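You operate a simulated robot arm through the tools that you are given. There is no shell and no other tool.

You are at the controls of a simulated robot arm. One attempt, no reset.

## Task
Wind the block up to the probe till the lamp lights, lock it, then zero CROSS.
Fine: use the cross handwheel of machine 1, freed first; stop at the touch; leave LONG alone; hands out of the tank while you wind.

It is judged by the outcome, as a careful person would: the job done as asked, and still so three seconds after it is handed in. It fails if anything else is knocked over, pushed out of place, dropped, spilled or broken.

## Robot
A 6-joint arm with a two-finger gripper, fixed in place. Base frame: the origin is at the foot of the arm, x ahead of it, y to its left, z up. Readings come in m, rad, newtons and seconds.
Its first joint turns from -2.897 to 2.897 rad. Payload 2.45 kg.
The TCP is the grasp point between the finger pads, 0.02 m short of the fingertips. In the tool frame z runs along the fingers and y along their closing line. Largest opening 0.14 m; the body of the gripper starts 0.168 m behind the TCP.
Orientation is that of the tool frame in the base frame, as a unit quaternion [x, y, z, w]. With the fingers straight down and closing along the base's y, the tool's x points along the base's -x, its y along +y and its z along -z.

## Interface
- The arm moves only by the tool apply_moves. Its argument "rows" is a list of rows, each a list of 7 numbers: the gripper command, from -1 (shut) to 1 (fully open), values between in proportion, then the shift along the base's x, y, z in m, then the turn, a rotation vector about the base's x, y, z in rad. In form: [[gripper, tx, ty, tz, wx, wy, wz], ...]. A call has 1 to 20 rows; each row shifts and turns the commanded pose from where the row before left it. Each row takes 0.2 s and may step no farther than 0.05 m and 0.15 rad from the row before; otherwise, or with a gripper value out of range, the whole call is refused. Where a pose cannot be reached the arm comes as near as it can. A force on the tool above 40 N (or 10 N above the force at the start of the call, whichever is more), or a blocked arm, ends the call early, and 0.2 s more pass. The fingers move at their own pace (about 0.045 m/s each) and stop on an object; they squeeze with about 27 N. The grip force told is the motor's: it shows also when the fingers shut on nothing. Time passes only in rows, and 0.2 s behind the last, so rows that do not move let the fingers close. It gives the time, the measured TCP pose, the force on the tool (base axes), the opening and the grip force at its end, in the units of the frame above (readings bear some noise), with the torque about the TCP (base axes, N m) and any sound that the robot's microphone picked up.
- Cameras (640 x 400 px; columns grow to the right, rows downward): "scene" is fixed at [0.0524, -0.6505, 1.175]; the picture's right is [0.59, -0.81, 0.00], its down [0.05, 0.04, -1.00] and it looks along [0.80, 0.59, 0.06] (base axes); focal length 278 px, centre (320, 200). "wrist" rides on the gripper at [0.078, 0.011, -0.209] in the tool frame; the picture's right is [-0.14, 0.99, 0.00], its down [-0.92, -0.13, -0.37] and it looks along [-0.37, -0.05, 0.93] (tool axes); focal length 280 px, centre (320, 200). There is no depth. A picture from a camera that has moved, and an enlarged one, comes with that camera's place and axes in the base frame and with its lens.
- capture(camera): a new picture of that camera. The clock stands still meanwhile.
- close_up(camera, box): a new picture of the part [left, top, right, bottom] of that camera's present view, enlarged. The clock stands still meanwhile.
- sign_off(): hands the job in; it is judged then, once.

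Places have to be worked out from the pictures, the camera data and where the tool is seen. Open the gripper and draw the arm clear of the work before you hand the job in, unless the task says otherwise.

The tools are called after ">>>" by a JSON object that holds its "api" and its "payload". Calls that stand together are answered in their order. apply_moves: Moves the arm, as the interface text tells. Its arguments: {"type":"object","properties":{"rows":{"type":"array","items":{"type":"array","items":{"type":"number"}}}},"required":["rows"]} The other tools are called the same way: capture (camera) takes a picture; close_up (camera, box) takes an enlarged picture of a part of a camera's view; sign_off () hands the job in.

At the start:

```text
t: 0.0
ee_pos: [0.5569, 0.0941, 1.5571]
ee_rot: [0.0, 1.0, 0.0, -0.001]
contact_force: [0.4, 0.6, 0.9]
ft_torque: [0.0, -0.04, -0.01]
width: 0.14
grasp_force: 0.0
```

scene: 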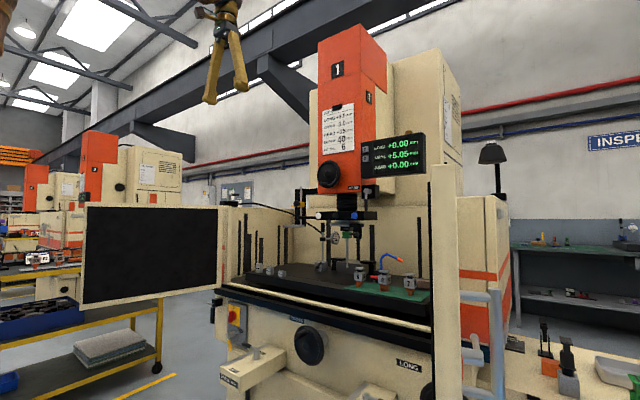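
wrist: 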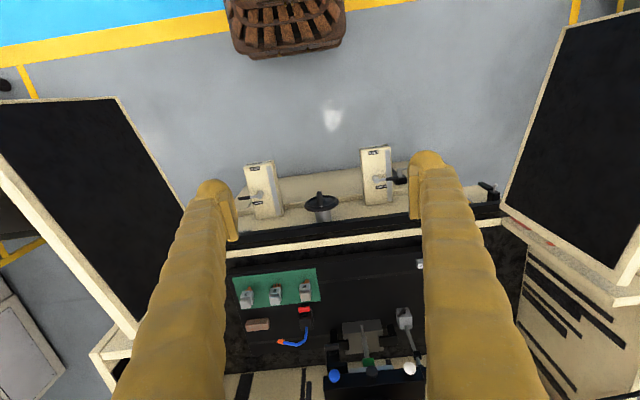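

I start by looking at the scene in detail: the machine, its panel, handwheels and readout.

>>> {"api": "close_up", "payload": {"camera": "scene", "box": [300, 80, 440, 200]}}

>>> {"api": "close_up", "payload": {"camera": "scene", "box": [200, 280, 440, 400]}}

>>> {"api": "close_up", "payload": {"camera": "scene", "box": [230, 180, 440, 310]}}

>>> {"api": "close_up", "payload": {"camera": "wrist", "box": [220, 130, 440, 230]}}

>>> {"api": "close_up", "payload": {"camera": "wrist", "box": [220, 240, 440, 400]}}

```text
3.33 times, centred on (370, 140) of scene
camera zoom: at [0.0524, -0.6505, 1.175], right [0.59, -0.81, 0.0], down [0.05, 0.04, -1.0], along [0.8, 0.59, 0.06], focal length 928 px, centre (153, 400)
```

zoom: 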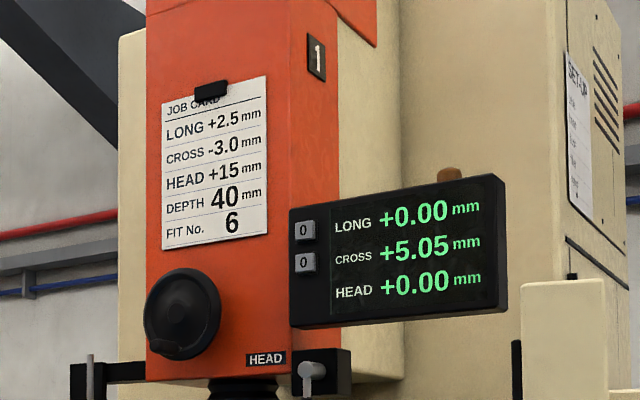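

```text
2.67 times, centred on (320, 340) of scene
camera zoom: at [0.0524, -0.6505, 1.175], right [0.59, -0.81, 0.0], down [0.05, 0.04, -1.0], along [0.8, 0.59, 0.06], focal length 743 px, centre (320, -173)
```

zoom: 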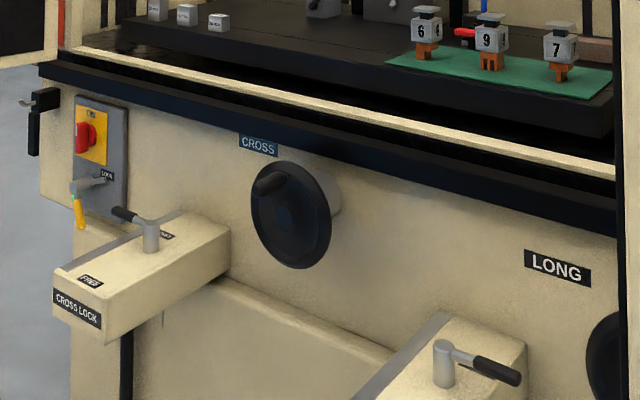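

```text
3.05 times, centred on (335, 245) of scene
camera zoom: at [0.0524, -0.6505, 1.175], right [0.59, -0.81, 0.0], down [0.05, 0.04, -1.0], along [0.8, 0.59, 0.06], focal length 849 px, centre (274, 63)
```

zoom: 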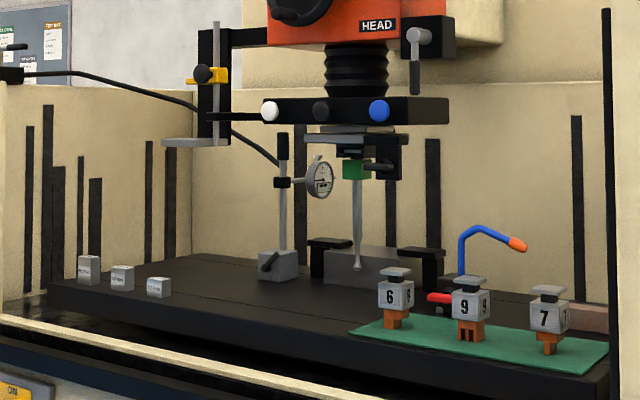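

```text
2.91 times, centred on (330, 180) of wrist
camera zoom: at [0.4794, 0.1043, 1.7673], right [0.14, 0.99, 0.0], down [0.92, -0.13, 0.37], along [0.37, -0.05, -0.93], focal length 816 px, centre (291, 258)
```

zoom: 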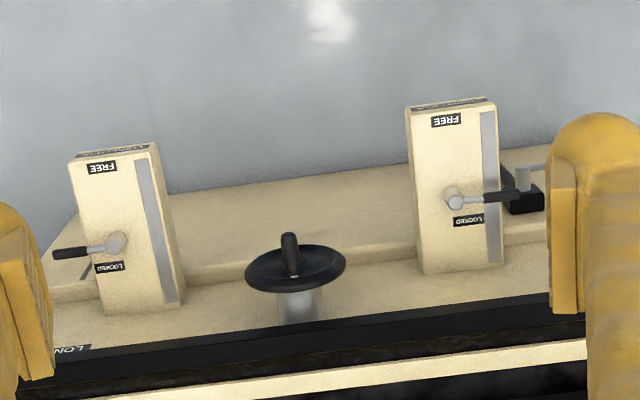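

```text
2.50 times, centred on (330, 320) of wrist
camera zoom: at [0.4794, 0.1043, 1.7673], right [0.14, 0.99, 0.0], down [0.92, -0.13, 0.37], along [0.37, -0.05, -0.93], focal length 701 px, centre (295, -100)
```

zoom: 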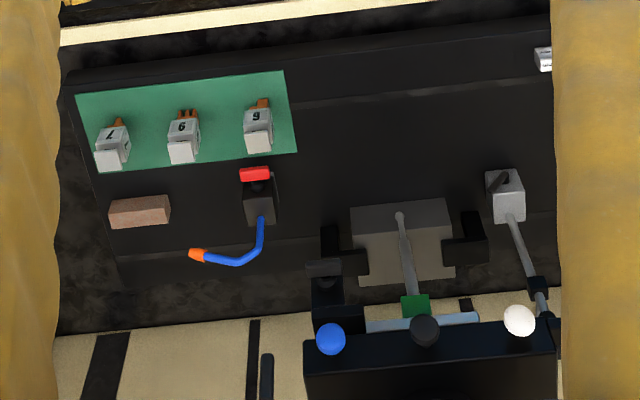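

The machine is a die‑sinker with CROSS and LONG handwheels and two lock levers. I look closer at the cross lock, wheel, probe/block and the readout.

>>> {"api": "close_up", "payload": {"camera": "scene", "box": [200, 330, 300, 400]}}

>>> {"api": "close_up", "payload": {"camera": "scene", "box": [280, 310, 340, 375]}}

>>> {"api": "close_up", "payload": {"camera": "scene", "box": [310, 200, 400, 290]}}

>>> {"api": "close_up", "payload": {"camera": "scene", "box": [355, 125, 430, 185]}}

>>> {"api": "close_up", "payload": {"camera": "wrist", "box": [350, 140, 410, 215]}}

>>> {"api": "close_up", "payload": {"camera": "wrist", "box": [330, 300, 430, 400]}}

>>> {"api": "close_up", "payload": {"camera": "wrist", "box": [290, 180, 350, 225]}}

>>> {"api": "close_up", "payload": {"camera": "scene", "box": [440, 100, 520, 200]}}

```text
5.71 times, centred on (250, 365) of scene
camera zoom: at [0.0524, -0.6505, 1.175], right [0.59, -0.81, 0.0], down [0.05, 0.04, -1.0], along [0.8, 0.59, 0.06], focal length 1591 px, centre (720, -743)
```

zoom: 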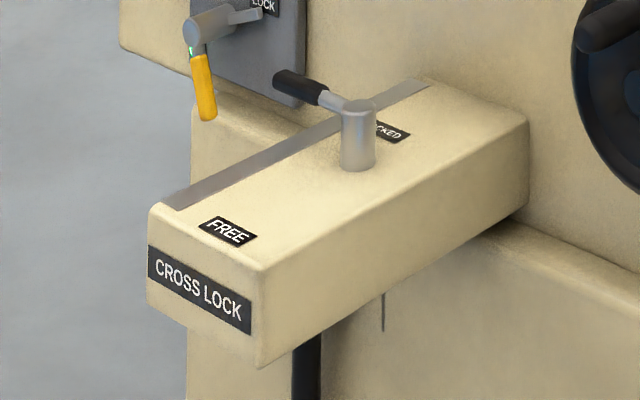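

```text
6.15 times, centred on (310, 342) of scene
camera zoom: at [0.0524, -0.6505, 1.175], right [0.59, -0.81, 0.0], down [0.05, 0.04, -1.0], along [0.8, 0.59, 0.06], focal length 1714 px, centre (382, -677)
```

zoom: 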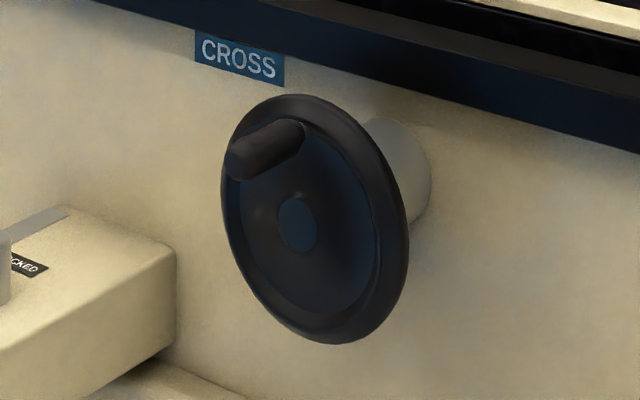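

```text
4.44 times, centred on (355, 245) of scene
camera zoom: at [0.0524, -0.6505, 1.175], right [0.59, -0.81, 0.0], down [0.05, 0.04, -1.0], along [0.8, 0.59, 0.06], focal length 1238 px, centre (164, 0)
```

zoom: 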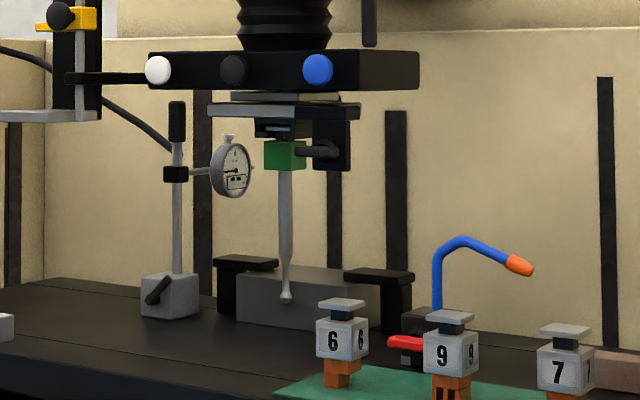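

```text
6.67 times, centred on (392, 155) of scene
camera zoom: at [0.0524, -0.6505, 1.175], right [0.59, -0.81, 0.0], down [0.05, 0.04, -1.0], along [0.8, 0.59, 0.06], focal length 1856 px, centre (-163, 500)
```

zoom: 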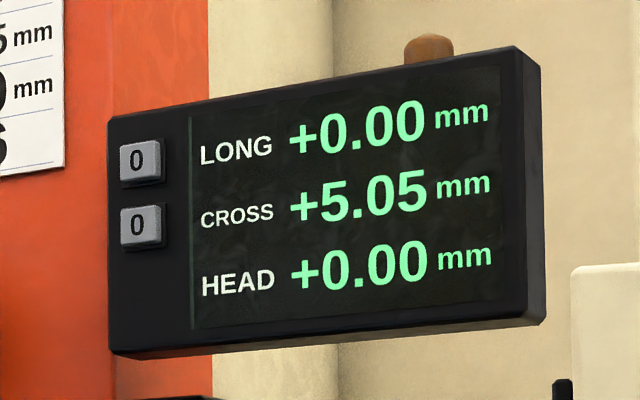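

```text
5.33 times, centred on (380, 178) of wrist
camera zoom: at [0.4794, 0.1043, 1.7673], right [0.14, 0.99, 0.0], down [0.92, -0.13, 0.37], along [0.37, -0.05, -0.93], focal length 1495 px, centre (0, 320)
```

zoom: 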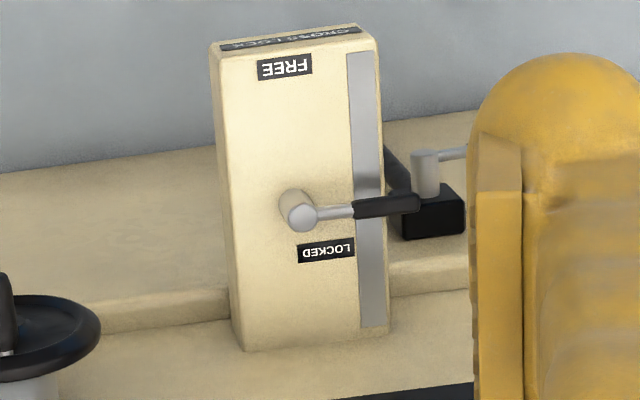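

```text
4.00 times, centred on (380, 350) of wrist
camera zoom: at [0.4794, 0.1043, 1.7673], right [0.14, 0.99, 0.0], down [0.92, -0.13, 0.37], along [0.37, -0.05, -0.93], focal length 1122 px, centre (80, -400)
```

zoom: 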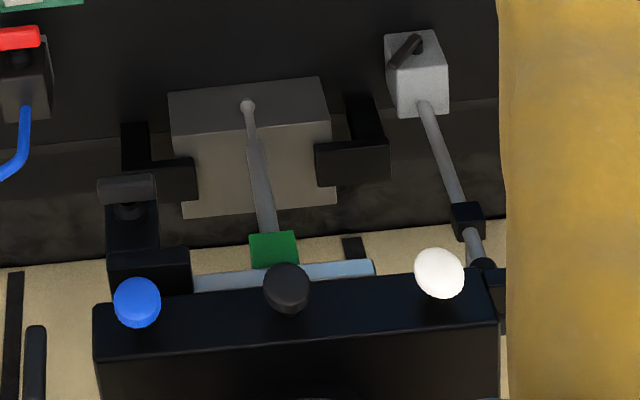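

```text
8.89 times, centred on (320, 202) of wrist
camera zoom: at [0.4794, 0.1043, 1.7673], right [0.14, 0.99, 0.0], down [0.92, -0.13, 0.37], along [0.37, -0.05, -0.93], focal length 2492 px, centre (320, 178)
```

zoom: 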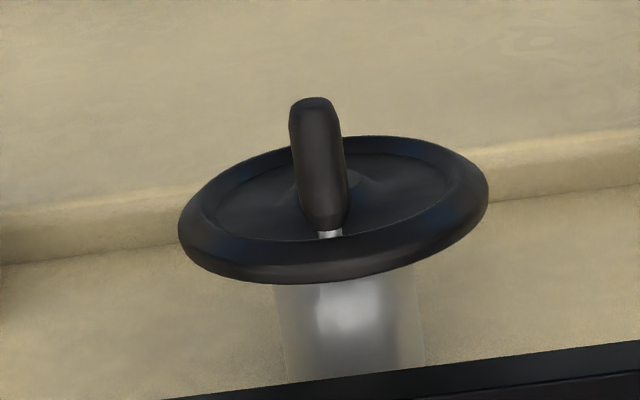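

```text
4.00 times, centred on (480, 150) of scene
camera zoom: at [0.0524, -0.6505, 1.175], right [0.59, -0.81, 0.0], down [0.05, 0.04, -1.0], along [0.8, 0.59, 0.06], focal length 1114 px, centre (-320, 400)
```

zoom: 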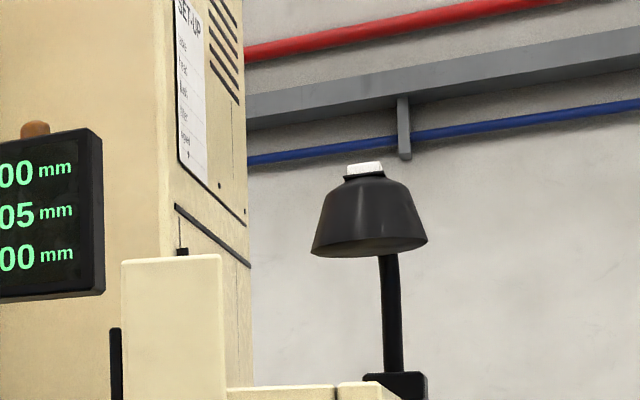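

The SET‑UP sheet on the machine's side may hold useful notes; I try to read it, along with the job card and labels by the other lock.

>>> {"api": "close_up", "payload": {"camera": "scene", "box": [436, 90, 470, 150]}}

>>> {"api": "close_up", "payload": {"camera": "scene", "box": [315, 60, 380, 155]}}

>>> {"api": "close_up", "payload": {"camera": "scene", "box": [205, 280, 260, 340]}}

>>> {"api": "close_up", "payload": {"camera": "wrist", "box": [225, 140, 300, 240]}}

```text
6.67 times, centred on (453, 120) of scene
camera zoom: at [0.0524, -0.6505, 1.175], right [0.59, -0.81, 0.0], down [0.05, 0.04, -1.0], along [0.8, 0.59, 0.06], focal length 1856 px, centre (-567, 733)
```

zoom: 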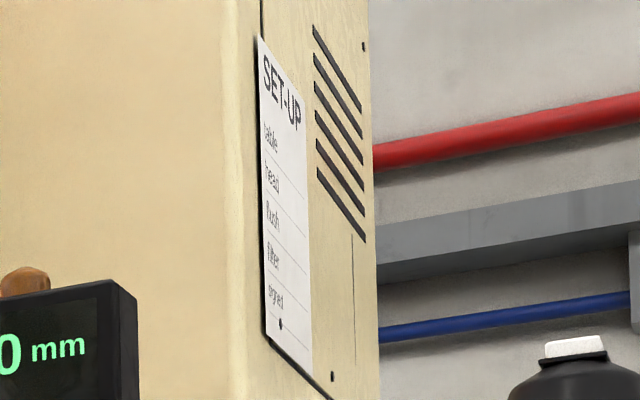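

```text
4.21 times, centred on (348, 108) of scene
camera zoom: at [0.0524, -0.6505, 1.175], right [0.59, -0.81, 0.0], down [0.05, 0.04, -1.0], along [0.8, 0.59, 0.06], focal length 1172 px, centre (204, 590)
```

zoom: 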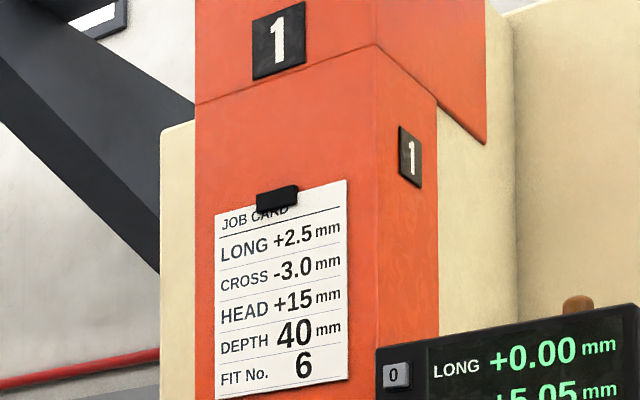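

```text
6.67 times, centred on (232, 310) of scene
camera zoom: at [0.0524, -0.6505, 1.175], right [0.59, -0.81, 0.0], down [0.05, 0.04, -1.0], along [0.8, 0.59, 0.06], focal length 1856 px, centre (903, -533)
```

zoom: 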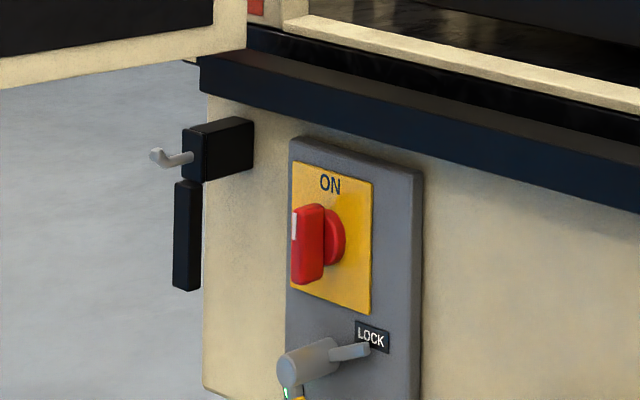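

```text
4.00 times, centred on (262, 190) of wrist
camera zoom: at [0.4794, 0.1043, 1.7673], right [0.14, 0.99, 0.0], down [0.92, -0.13, 0.37], along [0.37, -0.05, -0.93], focal length 1122 px, centre (550, 240)
```

zoom: 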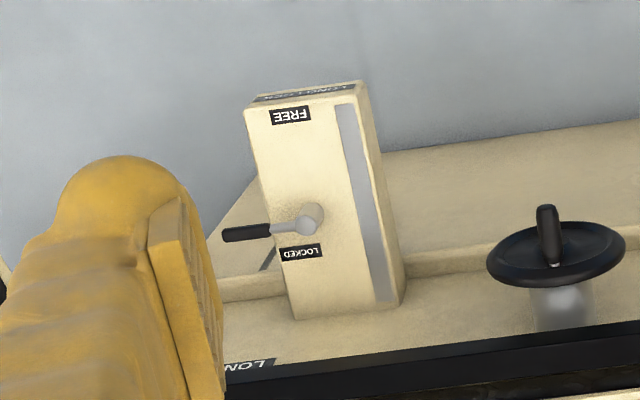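

The cross lock lever points +y (LOCKED side). Its pivot is about (0.887, 0.30, 0.607) and its end about (0.888, 0.40, 0.60), with FREE toward the robot at −x. The wheel centre is near (0.93, 0.055, 0.667) with the knob at top. I first move down toward the lock, turning the tool −90° about z so the fingers close across the lever.

>>> {"api": "apply_moves", "payload": {"rows": [[0, 0.017, 0.02, -0.039, 0, 0, -0.112], [0, 0.017, 0.02, -0.039, 0, 0, -0.112], [0, 0.017, 0.02, -0.039, 0, 0, -0.112], [0, 0.017, 0.02, -0.039, 0, 0, -0.112], [0, 0.017, 0.02, -0.039, 0, 0, -0.112], [0, 0.017, 0.02, -0.039, 0, 0, -0.112], [0, 0.017, 0.02, -0.039, 0, 0, -0.112], [0, 0.017, 0.02, -0.039, 0, 0, -0.112], [0, 0.017, 0.02, -0.039, 0, 0, -0.112], [0, 0.017, 0.02, -0.039, 0, 0, -0.112], [0, 0.017, 0.02, -0.039, 0, 0, -0.112], [0, 0.017, 0.02, -0.039, 0, 0, -0.112], [0, 0.017, 0.02, -0.039, 0, 0, -0.112], [0, 0.017, 0.02, -0.039, 0, 0, -0.112]]}}

```text
t: 3.0
ee_pos: [0.7965, 0.3773, 1.0097]
ee_rot: [0.707, 0.707, 0.002, 0.001]
contact_force: [-0.2, -0.4, 0.0]
ft_torque: [0.02, 0.01, -0.01]
width: 0.0701
grasp_force: 0.1
```

The arm tracks well, and the gripper opening follows 0.07·(1+command). I take pictures to refine the lever position.

>>> {"api": "capture", "payload": {"camera": "wrist"}}

>>> {"api": "capture", "payload": {"camera": "scene"}}

```text
taken
camera wrist: at [0.8073, 0.4535, 1.2196], right [0.99, -0.14, 0.0], down [-0.13, -0.92, 0.37], along [-0.05, -0.37, -0.93], focal length 280 px, centre (320, 200)
```

wrist: 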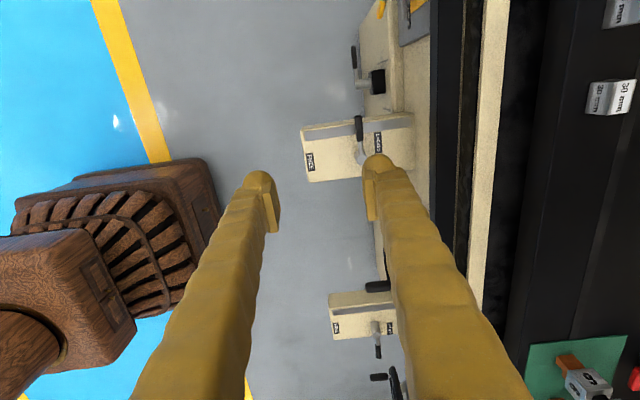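

```text
taken
```

scene: 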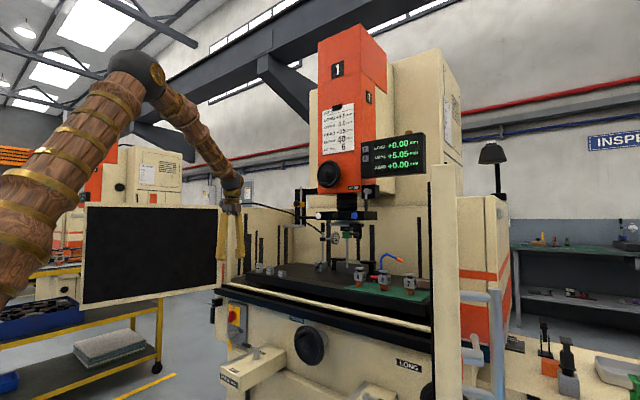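

The lever is in view; I enlarge it to triangulate.

>>> {"api": "close_up", "payload": {"camera": "wrist", "box": [290, 90, 440, 200]}}

>>> {"api": "close_up", "payload": {"camera": "wrist", "box": [320, 270, 430, 400]}}

```text
3.64 times, centred on (365, 145) of wrist
camera zoom: at [0.8073, 0.4535, 1.2196], right [0.99, -0.14, 0.0], down [-0.13, -0.92, 0.37], along [-0.05, -0.37, -0.93], focal length 1020 px, centre (156, 400)
```

zoom: 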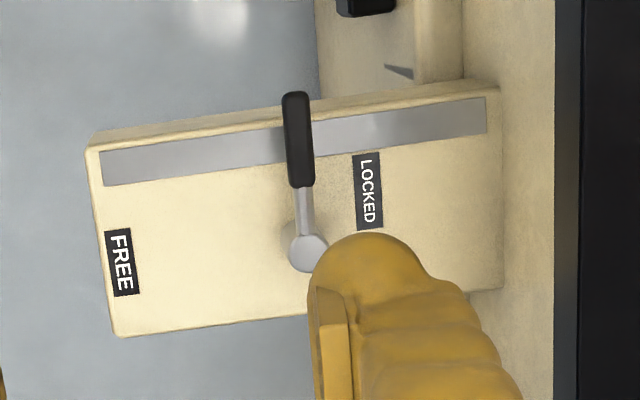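

```text
3.08 times, centred on (375, 335) of wrist
camera zoom: at [0.8073, 0.4535, 1.2196], right [0.99, -0.14, 0.0], down [-0.13, -0.92, 0.37], along [-0.05, -0.37, -0.93], focal length 863 px, centre (151, -215)
```

zoom: 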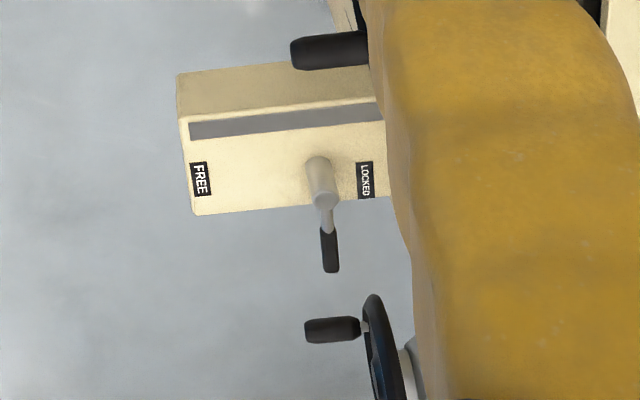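

Lever: pivot ≈(0.880, 0.293), handle y 0.332–0.387 at x≈0.881, z≈0.61. I descend to z≈0.70 above the handle and check before straddling it.

>>> {"api": "apply_moves", "payload": {"rows": [[0, 0.0105, -0.002, -0.039, 0, 0, 0], [0, 0.0105, -0.002, -0.039, 0, 0, 0], [0, 0.0105, -0.002, -0.039, 0, 0, 0], [0, 0.0105, -0.002, -0.039, 0, 0, 0], [0, 0.0105, -0.002, -0.039, 0, 0, 0], [0, 0.0105, -0.002, -0.039, 0, 0, 0], [0, 0.0105, -0.002, -0.039, 0, 0, 0], [0, 0.0105, -0.002, -0.037, 0, 0, 0]]}}

>>> {"api": "capture", "payload": {"camera": "wrist"}}

>>> {"api": "close_up", "payload": {"camera": "scene", "box": [180, 250, 340, 400]}}

```text
t: 4.8
ee_pos: [0.8784, 0.3567, 0.7036]
ee_rot: [0.707, 0.707, 0.001, 0.0]
contact_force: [-0.1, 0.4, 0.9]
ft_torque: [0.03, 0.04, -0.02]
width: 0.07
grasp_force: 0.0
```

```text
taken
camera wrist: at [0.8888, 0.4341, 0.9131], right [0.99, -0.14, 0.0], down [-0.13, -0.92, 0.37], along [-0.05, -0.37, -0.93], focal length 280 px, centre (320, 200)
```

wrist: 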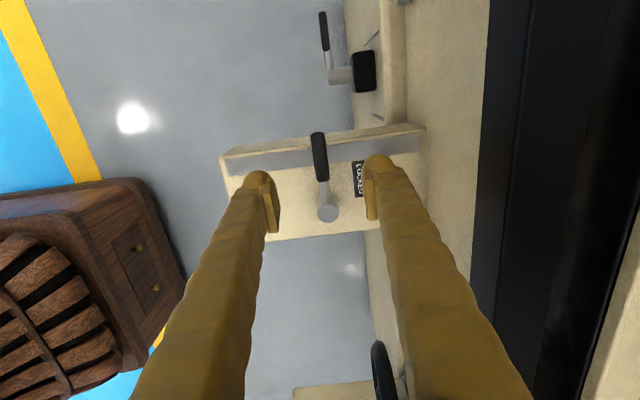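

```text
2.67 times, centred on (260, 325) of scene
camera zoom: at [0.0524, -0.6505, 1.175], right [0.59, -0.81, 0.0], down [0.05, 0.04, -1.0], along [0.8, 0.59, 0.06], focal length 743 px, centre (480, -133)
```

zoom: 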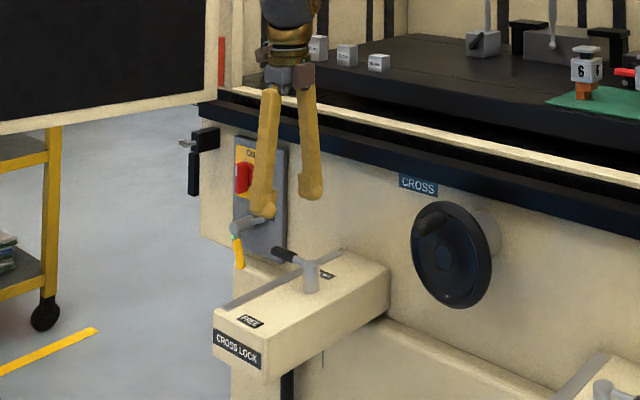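

Handle confirmed at x≈0.881, z≈0.605. I descend to straddle it and close the fingers.

>>> {"api": "apply_moves", "payload": {"rows": [[0, 0.001, 0.002, -0.035, 0, 0, 0], [0, 0.001, 0.002, -0.035, 0, 0, 0], [0, 0.0005, 0.002, -0.027, 0, 0, 0], [0, 0, 0, 0, 0, 0, 0]]}}

>>> {"api": "close_up", "payload": {"camera": "scene", "box": [200, 300, 320, 400]}}

>>> {"api": "capture", "payload": {"camera": "wrist"}}

```text
t: 5.8
ee_pos: [0.8814, 0.364, 0.6057]
ee_rot: [0.706, 0.708, 0.0, -0.001]
contact_force: [-0.2, -0.8, 0.8]
ft_torque: [0.02, -0.03, 0.0]
width: 0.0697
grasp_force: 0.0
```

```text
4.00 times, centred on (260, 350) of scene
camera zoom: at [0.0524, -0.6505, 1.175], right [0.59, -0.81, 0.0], down [0.05, 0.04, -1.0], along [0.8, 0.59, 0.06], focal length 1114 px, centre (560, -400)
```

zoom: 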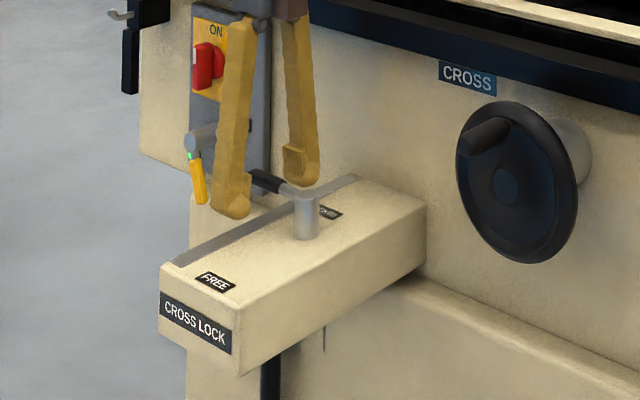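

```text
taken
camera wrist: at [0.8913, 0.4421, 0.8158], right [0.99, -0.14, 0.0], down [-0.13, -0.92, 0.37], along [-0.05, -0.37, -0.93], focal length 280 px, centre (320, 200)
```

wrist: 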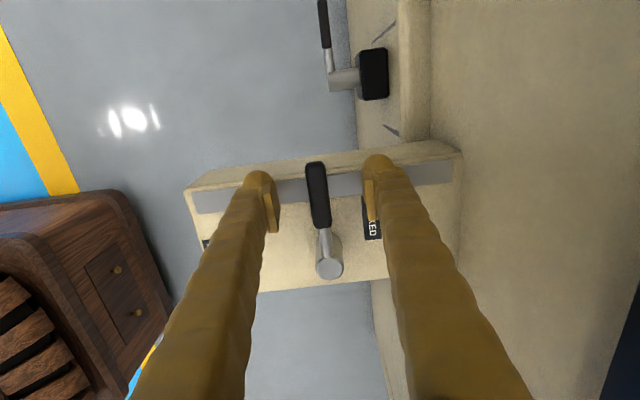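

The fingers straddle the handle, so I close on it.

>>> {"api": "apply_moves", "payload": {"rows": [[-0.6, 0, 0, 0, 0, 0, 0], [-0.8, 0, 0, 0, 0, 0, 0], [-1, 0, 0, 0, 0, 0, 0], [-1, 0, 0, 0, 0, 0, 0]]}}

>>> {"api": "capture", "payload": {"camera": "wrist"}}

```text
t: 6.8
ee_pos: [0.88, 0.3646, 0.6062]
ee_rot: [0.707, 0.708, 0.0, -0.001]
contact_force: [-6.6, 0.3, -3.7]
ft_torque: [0.02, 0.03, -0.04]
width: 0.0128
grasp_force: 22.5
```

```text
taken
camera wrist: at [0.891, 0.4421, 0.8156], right [0.99, -0.14, 0.0], down [-0.13, -0.92, 0.37], along [-0.05, -0.37, -0.93], focal length 280 px, centre (320, 200)
```

wrist: 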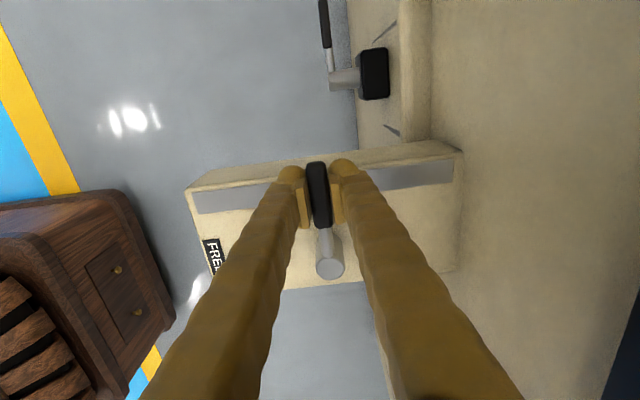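

Gripped (width 0.0128). I start swinging the lever about its pivot (0.880, 0.295), toward FREE at −x, with the tool turning along; first a quarter of the way.

>>> {"api": "apply_moves", "payload": {"rows": [[-1, -0.00814, -0.00049, 0, 0, 0, 0.12], [-1, -0.00802, -0.00146, 0, 0, 0, 0.12], [-1, -0.00779, -0.00241, 0, 0, 0, 0.12], [-1, -0.00745, -0.00333, 0, 0, 0, 0.12]]}}

>>> {"api": "close_up", "payload": {"camera": "scene", "box": [200, 300, 320, 400]}}

```text
t: 7.8
ee_pos: [0.8489, 0.3568, 0.6051]
ee_rot: [0.516, 0.856, 0.001, 0.0]
contact_force: [-4.3, 19.8, -21.5]
ft_torque: [0.24, 0.05, 0.33]
width: 0.0111
grasp_force: 37.9
```

```text
4.00 times, centred on (260, 350) of scene
camera zoom: at [0.0524, -0.6505, 1.175], right [0.59, -0.81, 0.0], down [0.05, 0.04, -1.0], along [0.8, 0.59, 0.06], focal length 1114 px, centre (560, -400)
```

zoom: 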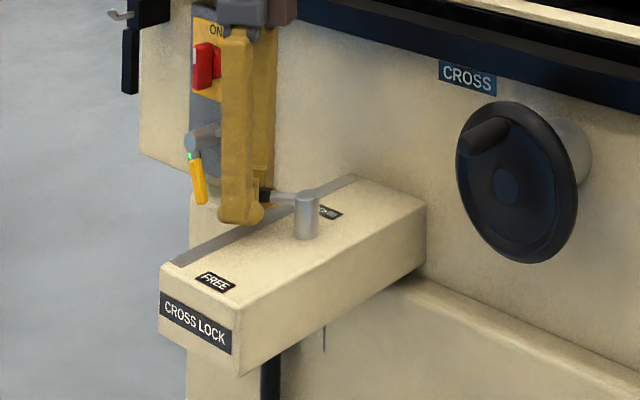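

The lever is swinging (about 27° so far), but the tight grip builds up side force. I loosen slightly to a straddle and look at the force.

>>> {"api": "apply_moves", "payload": {"rows": [[-0.68, 0, 0, 0, 0, 0, 0], [-0.68, 0, 0, 0, 0, 0, 0]]}}

>>> {"api": "capture", "payload": {"camera": "wrist"}}

```text
t: 8.4
ee_pos: [0.8484, 0.3562, 0.6061]
ee_rot: [0.518, 0.856, 0.0, 0.0]
contact_force: [-0.6, 0.8, -0.2]
ft_torque: [0.0, -0.01, 0.01]
width: 0.0227
grasp_force: 0.1
```

```text
taken
camera wrist: at [0.8226, 0.4295, 0.8152], right [0.94, 0.34, 0.0], down [0.31, -0.88, 0.37], along [0.12, -0.35, -0.93], focal length 280 px, centre (320, 200)
```

wrist: 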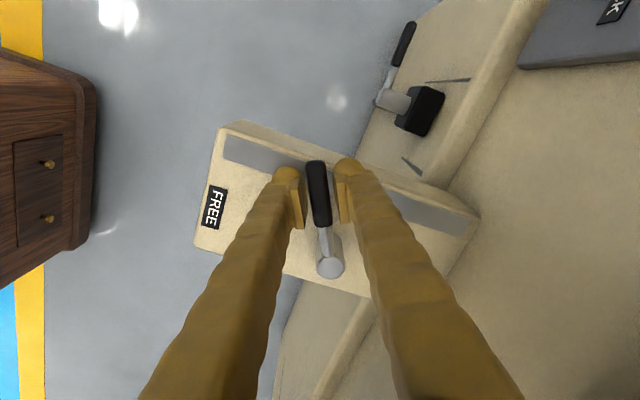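

The lever stays put when released, and the forces dropped to zero. I continue the arc with the loose straddle.

>>> {"api": "apply_moves", "payload": {"rows": [[-0.68, -0.00699, -0.0042, 0, 0, 0, 0.12], [-0.68, -0.00645, -0.005, 0, 0, 0, 0.12], [-0.68, -0.00579, -0.00573, 0, 0, 0, 0.12], [-0.68, -0.00507, -0.00639, 0, 0, 0, 0.12], [-0.68, -0.00427, -0.00695, 0, 0, 0, 0.12], [-0.68, -0.0034, -0.00741, 0, 0, 0, 0.12], [-0.68, -0.0025, -0.00777, 0, 0, 0, 0.12], [-0.68, -0.00155, -0.00804, 0, 0, 0, 0.12], [-0.68, -0.00057, -0.0081, 0, 0, 0, 0.12]]}}

>>> {"api": "capture", "payload": {"camera": "wrist"}}

>>> {"api": "close_up", "payload": {"camera": "scene", "box": [200, 300, 320, 400]}}

```text
t: 10.4
ee_pos: [0.814, 0.2976, 0.6045]
ee_rot: [0.003, 1.0, 0.0, 0.0]
contact_force: [0.0, 1.4, -1.2]
ft_torque: [0.02, 0.0, -0.01]
width: 0.0233
grasp_force: 0.6
```

```text
taken
camera wrist: at [0.7357, 0.3086, 0.8151], right [0.14, 0.99, 0.0], down [0.92, -0.13, 0.37], along [0.37, -0.05, -0.93], focal length 280 px, centre (320, 200)
```

wrist: 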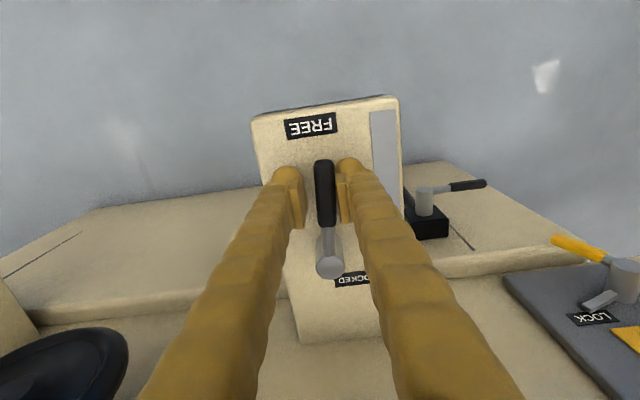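

```text
4.00 times, centred on (260, 350) of scene
camera zoom: at [0.0524, -0.6505, 1.175], right [0.59, -0.81, 0.0], down [0.05, 0.04, -1.0], along [0.8, 0.59, 0.06], focal length 1114 px, centre (560, -400)
```

zoom: 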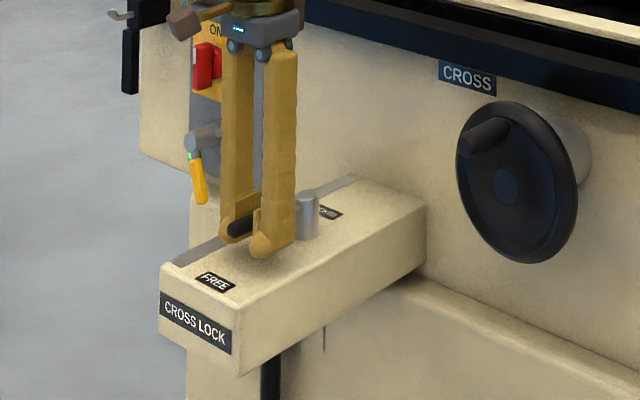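

The lever now points toward FREE. I nudge a little further in −y to see whether it meets its stop.

>>> {"api": "apply_moves", "payload": {"rows": [[-0.68, 0, -0.003, 0, 0, 0, 0.04], [-0.68, 0, -0.003, 0, 0, 0, 0.04], [-0.68, 0, -0.002, 0, 0, 0, 0.0]]}}

>>> {"api": "close_up", "payload": {"camera": "wrist", "box": [240, 80, 420, 300]}}

```text
t: 11.2
ee_pos: [0.8147, 0.2899, 0.6049]
ee_rot: [-0.036, 0.999, 0.001, 0.0]
contact_force: [0.1, 11.7, 1.8]
ft_torque: [-0.08, -0.05, -0.21]
width: 0.0294
grasp_force: 4.9
```

```text
1.82 times, centred on (330, 190) of wrist
camera zoom: at [0.7354, 0.2938, 0.8147], right [0.07, 1.0, 0.0], down [0.93, -0.06, 0.37], along [0.37, -0.02, -0.93], focal length 510 px, centre (302, 218)
```

zoom: 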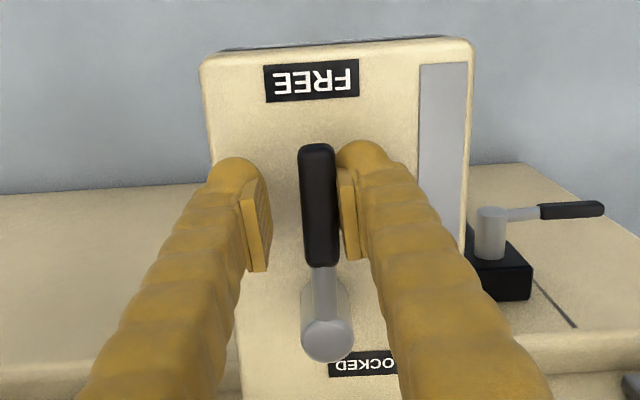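

The finger met resistance (11.7 N), so the lever sits against its FREE stop. I open, lift off the lever, and straighten the tool.

>>> {"api": "apply_moves", "payload": {"rows": [[-0.3, 0, 0.006, 0, 0, 0, 0], [0, 0, 0.0, 0, 0, 0, 0], [0, 0, 0, 0.03, 0, 0, 0], [0, 0, 0, 0.05, 0, 0, -0.04], [0, 0, 0, 0.05, 0, 0, -0.04], [0, 0, 0, 0.05, 0, 0, 0]]}}

>>> {"api": "capture", "payload": {"camera": "wrist"}}

>>> {"api": "capture", "payload": {"camera": "scene"}}

```text
t: 12.6
ee_pos: [0.8163, 0.2942, 0.7866]
ee_rot: [0.004, 1.0, 0.001, 0.0]
contact_force: [-0.3, 1.3, 0.8]
ft_torque: [0.02, -0.03, 0.02]
width: 0.0701
grasp_force: 0.1
```

```text
taken
camera wrist: at [0.739, 0.3037, 0.9963], right [0.15, 0.99, 0.0], down [0.92, -0.14, 0.37], along [0.36, -0.05, -0.93], focal length 280 px, centre (320, 200)
```

wrist: 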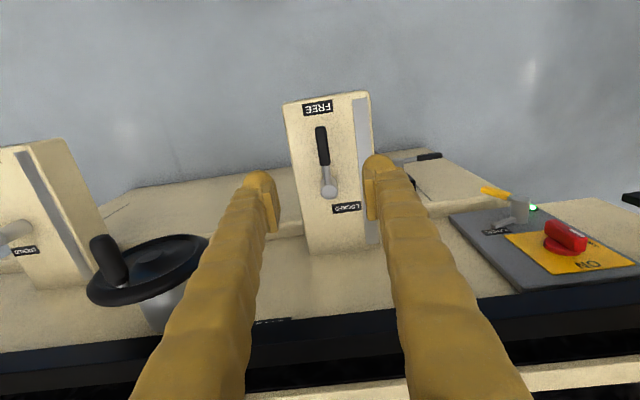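

```text
taken
```

scene: 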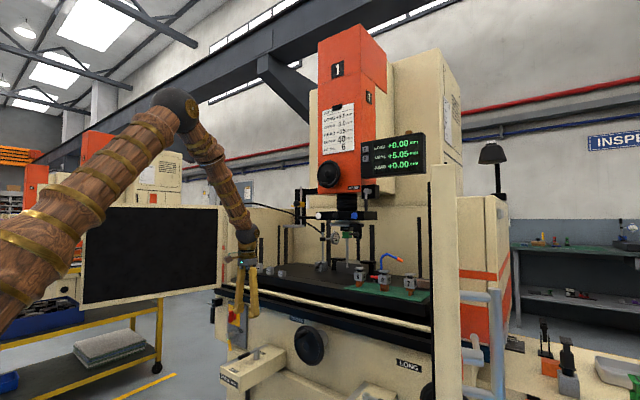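

The cross lock lever now points at FREE. Next I go above the cross wheel for a precise view of knob and wheel.

>>> {"api": "apply_moves", "payload": {"rows": [[0, 0, -0.04, 0.025, 0, 0, 0], [0, 0, -0.04, 0.025, 0, 0, 0], [0, 0, -0.04, 0.025, 0, 0, 0], [0, 0, -0.04, 0.025, 0, 0, 0], [0, 0, -0.04, 0.01, 0, 0, 0], [0, 0, -0.04, 0, 0, 0, 0], [0, 0, 0, 0, 0, 0, 0]]}}

>>> {"api": "capture", "payload": {"camera": "wrist"}}

```text
t: 14.2
ee_pos: [0.8171, 0.0541, 0.8953]
ee_rot: [0.005, 1.0, -0.001, 0.001]
contact_force: [-0.1, -0.6, -0.1]
ft_torque: [0.0, 0.02, -0.03]
width: 0.0702
grasp_force: 0.0
```

```text
taken
camera wrist: at [0.7393, 0.0642, 1.1048], right [0.15, 0.99, 0.0], down [0.92, -0.14, 0.37], along [0.36, -0.05, -0.93], focal length 280 px, centre (320, 200)
```

wrist: 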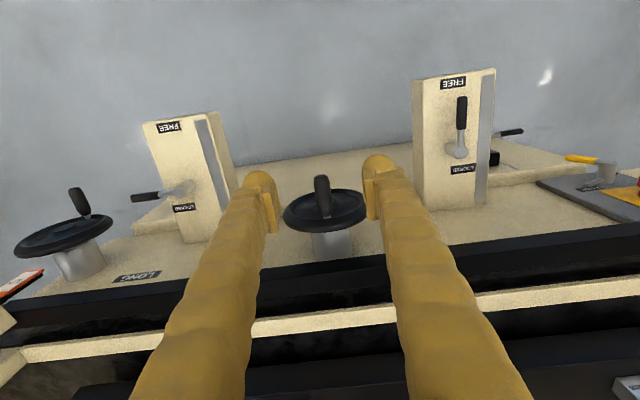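

>>> {"api": "close_up", "payload": {"camera": "wrist", "box": [270, 160, 380, 250]}}

>>> {"api": "close_up", "payload": {"camera": "scene", "box": [280, 310, 345, 375]}}

>>> {"api": "close_up", "payload": {"camera": "scene", "box": [330, 250, 390, 290]}}

```text
4.44 times, centred on (325, 205) of wrist
camera zoom: at [0.7393, 0.0642, 1.1048], right [0.15, 0.99, 0.0], down [0.92, -0.14, 0.37], along [0.36, -0.05, -0.93], focal length 1246 px, centre (298, 178)
```

zoom: 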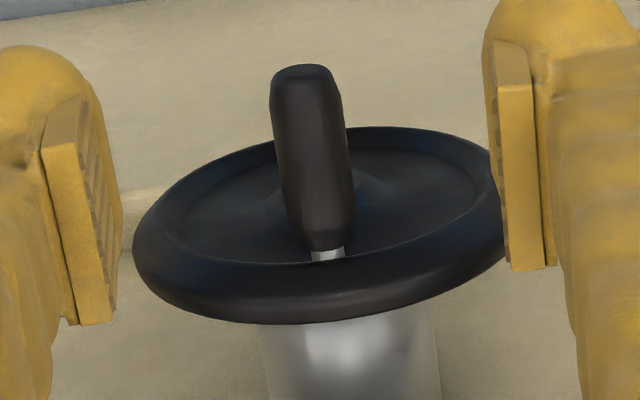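

```text
6.15 times, centred on (312, 342) of scene
camera zoom: at [0.0524, -0.6505, 1.175], right [0.59, -0.81, 0.0], down [0.05, 0.04, -1.0], along [0.8, 0.59, 0.06], focal length 1714 px, centre (366, -677)
```

zoom: 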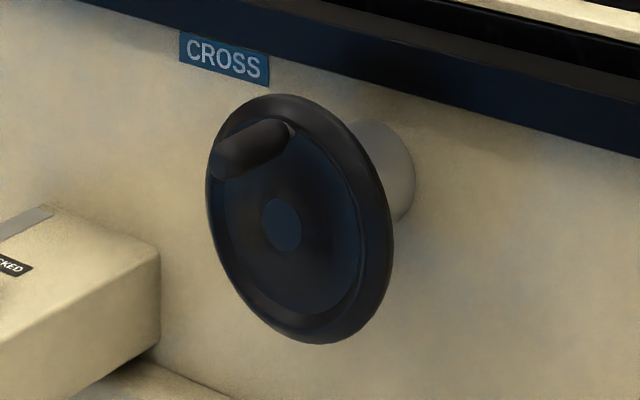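

```text
10.00 times, centred on (360, 270) of scene
camera zoom: at [0.0524, -0.6505, 1.175], right [0.59, -0.81, 0.0], down [0.05, 0.04, -1.0], along [0.8, 0.59, 0.06], focal length 2785 px, centre (-80, -500)
```

zoom: 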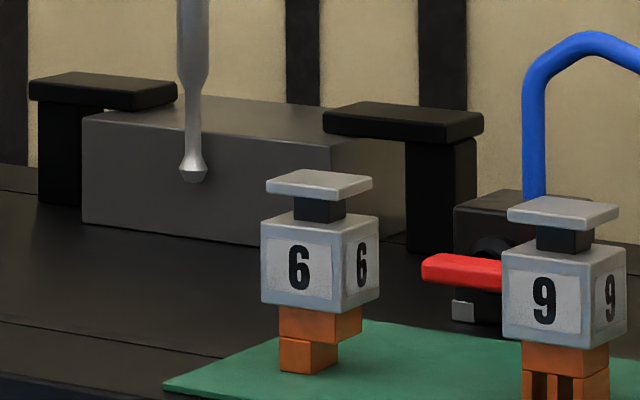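

Knob: front end at ≈(0.852, 0.050, 0.732), base at x≈0.909, wheel centre ≈(y 0.054, z 0.674), so crank radius ≈0.058. I move over the knob and descend to straddle it at x≈0.875.

>>> {"api": "apply_moves", "payload": {"rows": [[0, 0.02, -0.001, -0.02, 0, 0, -0.005], [0, 0.02, -0.001, -0.03, 0, 0, -0.005], [0, 0.018, -0.001, -0.04, 0, 0, 0], [0, 0, 0, -0.04, 0, 0, 0], [0, 0, 0, -0.033, 0, 0, 0], [0, 0, 0, 0, 0, 0, 0]]}}

>>> {"api": "capture", "payload": {"camera": "wrist"}}

>>> {"api": "close_up", "payload": {"camera": "scene", "box": [260, 290, 360, 380]}}

```text
t: 15.6
ee_pos: [0.8722, 0.0521, 0.7296]
ee_rot: [0.01, 1.0, 0.0, 0.0]
contact_force: [0.8, -0.6, 0.9]
ft_torque: [-0.02, 0.02, 0.03]
width: 0.07
grasp_force: 0.1
```

```text
taken
camera wrist: at [0.7943, 0.0637, 0.94], right [0.16, 0.99, 0.0], down [0.92, -0.14, 0.37], along [0.36, -0.06, -0.93], focal length 280 px, centre (320, 200)
```

wrist: 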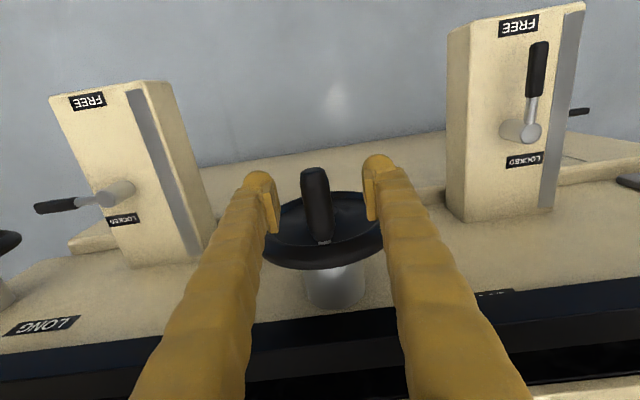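

```text
4.44 times, centred on (310, 335) of scene
camera zoom: at [0.0524, -0.6505, 1.175], right [0.59, -0.81, 0.0], down [0.05, 0.04, -1.0], along [0.8, 0.59, 0.06], focal length 1238 px, centre (364, -400)
```

zoom: 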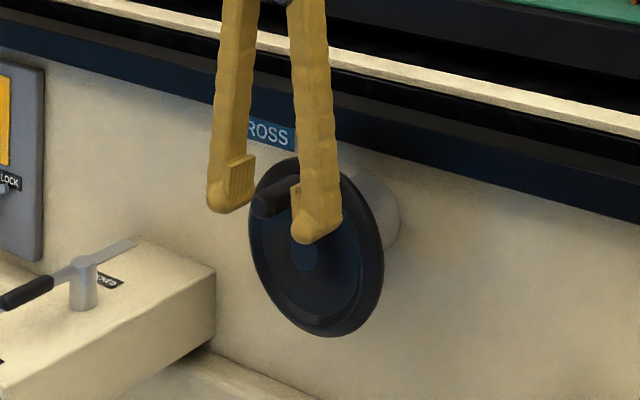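

Well straddled. I correct the small yaw and close on the knob.

>>> {"api": "apply_moves", "payload": {"rows": [[-0.4, 0, 0, 0, 0, 0, 0.02], [-0.6, 0, 0, 0, 0, 0, 0], [-0.7, 0, 0, 0, 0, 0, 0], [-0.8, 0, 0, 0, 0, 0, 0], [-1, 0, 0, 0, 0, 0, 0], [-1, 0, 0, 0, 0, 0, 0]]}}

>>> {"api": "close_up", "payload": {"camera": "scene", "box": [355, 125, 430, 185]}}

>>> {"api": "capture", "payload": {"camera": "wrist"}}

```text
t: 17.0
ee_pos: [0.8723, 0.0522, 0.7314]
ee_rot: [-0.001, 1.0, 0.0, 0.0]
contact_force: [0.4, -1.2, -2.3]
ft_torque: [0.01, -0.03, -0.12]
width: 0.017
grasp_force: 42.8
```

```text
6.67 times, centred on (392, 155) of scene
camera zoom: at [0.0524, -0.6505, 1.175], right [0.59, -0.81, 0.0], down [0.05, 0.04, -1.0], along [0.8, 0.59, 0.06], focal length 1856 px, centre (-163, 500)
```

zoom: 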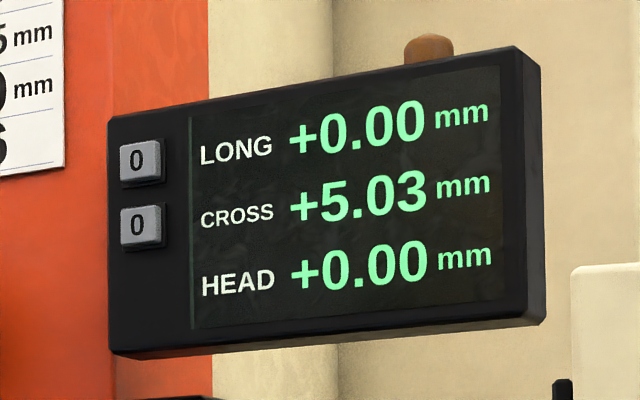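

```text
taken
camera wrist: at [0.7933, 0.0621, 0.9403], right [0.14, 0.99, 0.0], down [0.92, -0.13, 0.37], along [0.37, -0.05, -0.93], focal length 280 px, centre (320, 200)
```

wrist: 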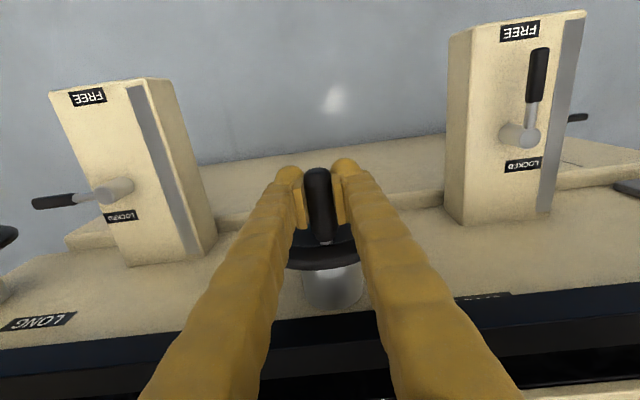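

CROSS moved from 5.05 to 5.03 as the fingers centred the knob, so the slide is free, and knob toward +y lowers the reading. I now wind a small test arc (0.5 rad) toward +y over the top and watch forces, readout and block.

>>> {"api": "apply_moves", "payload": {"rows": [[-1, 0, 0.0058, 0, 0, 0, 0], [-1, 0, 0.0057, -0.0007, 0, 0, 0], [-1, 0, 0.0057, -0.0013, 0, 0, 0], [-1, 0, 0.0055, -0.0018, 0, 0, 0], [-1, 0, 0.0053, -0.0024, 0, 0, 0]]}}

>>> {"api": "close_up", "payload": {"camera": "scene", "box": [355, 125, 430, 185]}}

>>> {"api": "close_up", "payload": {"camera": "scene", "box": [330, 250, 390, 290]}}

>>> {"api": "close_up", "payload": {"camera": "scene", "box": [280, 310, 345, 375]}}

```text
t: 18.2
ee_pos: [0.872, 0.0765, 0.7259]
ee_rot: [-0.001, 1.0, 0.0, -0.001]
contact_force: [3.5, -2.0, -5.7]
ft_torque: [0.01, 0.3, -0.05]
width: 0.0173
grasp_force: 42.6
stopped in row 5: the force on the tool passed its limit at 42 N (the readings are from after the stop); the commanded pose is now the measured one
```

```text
6.67 times, centred on (392, 155) of scene
camera zoom: at [0.0524, -0.6505, 1.175], right [0.59, -0.81, 0.0], down [0.05, 0.04, -1.0], along [0.8, 0.59, 0.06], focal length 1856 px, centre (-163, 500)
```

zoom: 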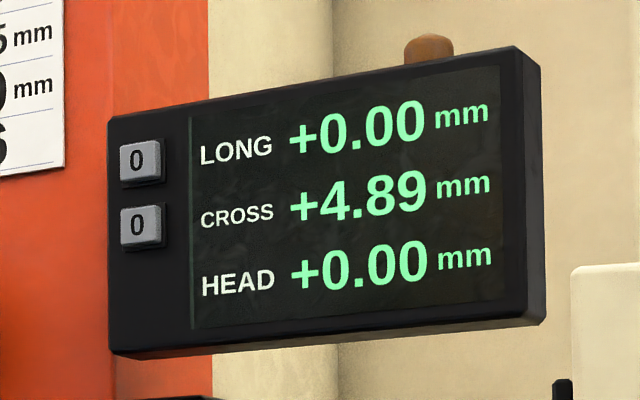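

```text
10.00 times, centred on (360, 270) of scene
camera zoom: at [0.0524, -0.6505, 1.175], right [0.59, -0.81, 0.0], down [0.05, 0.04, -1.0], along [0.8, 0.59, 0.06], focal length 2785 px, centre (-80, -500)
```

zoom: 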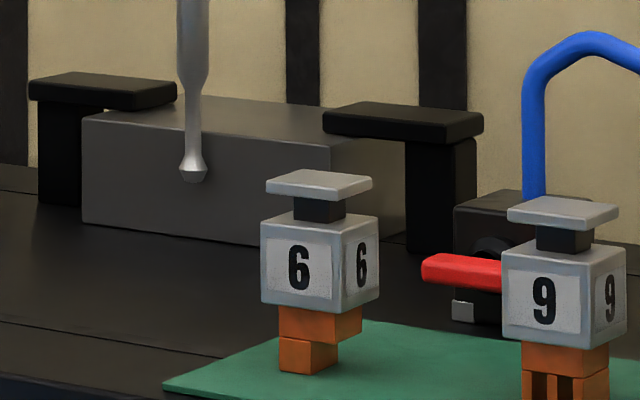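

```text
6.15 times, centred on (312, 342) of scene
camera zoom: at [0.0524, -0.6505, 1.175], right [0.59, -0.81, 0.0], down [0.05, 0.04, -1.0], along [0.8, 0.59, 0.06], focal length 1714 px, centre (366, -677)
```

zoom: 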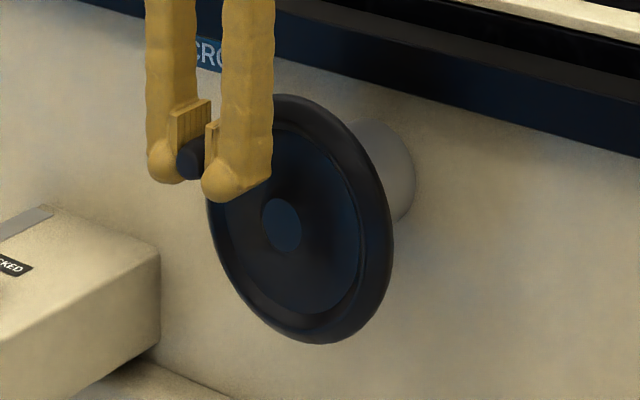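

CROSS went 5.03→4.89 for about 0.43 rad of turn, i.e. roughly 2 mm per turn; no visible block shift yet. The force limit stopped the call, so I advance in a smaller arc to read the steady force.

>>> {"api": "apply_moves", "payload": {"rows": [[-1, 0, 0.0041, -0.002, 0, 0, 0]]}}

>>> {"api": "apply_moves", "payload": {"rows": [[-1, 0, 0.0039, -0.0024, 0, 0, 0]]}}

>>> {"api": "close_up", "payload": {"camera": "scene", "box": [355, 125, 430, 185]}}

```text
t: 18.6
ee_pos: [0.8717, 0.082, 0.7236]
ee_rot: [-0.001, 1.0, 0.0, 0.0]
contact_force: [-1.1, -5.2, -5.0]
ft_torque: [-0.03, -0.33, -0.1]
width: 0.0174
grasp_force: 42.7
```

```text
t: 19.0
ee_pos: [0.8717, 0.0846, 0.7214]
ee_rot: [-0.001, 1.0, 0.0, 0.001]
contact_force: [18.1, -16.0, -17.2]
ft_torque: [0.03, 0.28, -0.04]
width: 0.0173
grasp_force: 42.6
```

```text
6.67 times, centred on (392, 155) of scene
camera zoom: at [0.0524, -0.6505, 1.175], right [0.59, -0.81, 0.0], down [0.05, 0.04, -1.0], along [0.8, 0.59, 0.06], focal length 1856 px, centre (-163, 500)
```

zoom: 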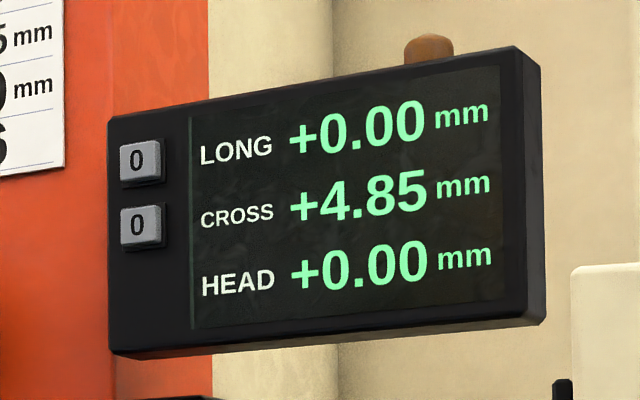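

CROSS reads 4.85. The force on the tool has an inward radial part (≈23 N), so my circle is a bit too far out. I shift 2 mm down (inward) and reread the force.

>>> {"api": "apply_moves", "payload": {"rows": [[-1, 0, 0, -0.002, 0, 0, 0]]}}

>>> {"api": "apply_moves", "payload": {"rows": [[-1, 0, 0, 0, 0, 0, 0]]}}

```text
t: 19.4
ee_pos: [0.8717, 0.085, 0.7215]
ee_rot: [-0.001, 1.0, 0.001, 0.0]
contact_force: [17.6, -4.3, -2.0]
ft_torque: [0.0, 0.38, -0.13]
width: 0.0171
grasp_force: 42.8
```

```text
t: 19.8
ee_pos: [0.8701, 0.0846, 0.7215]
ee_rot: [-0.001, 1.0, 0.0, 0.001]
contact_force: [19.6, 1.9, 3.8]
ft_torque: [-0.04, -0.24, -0.16]
width: 0.0171
grasp_force: 42.9
```

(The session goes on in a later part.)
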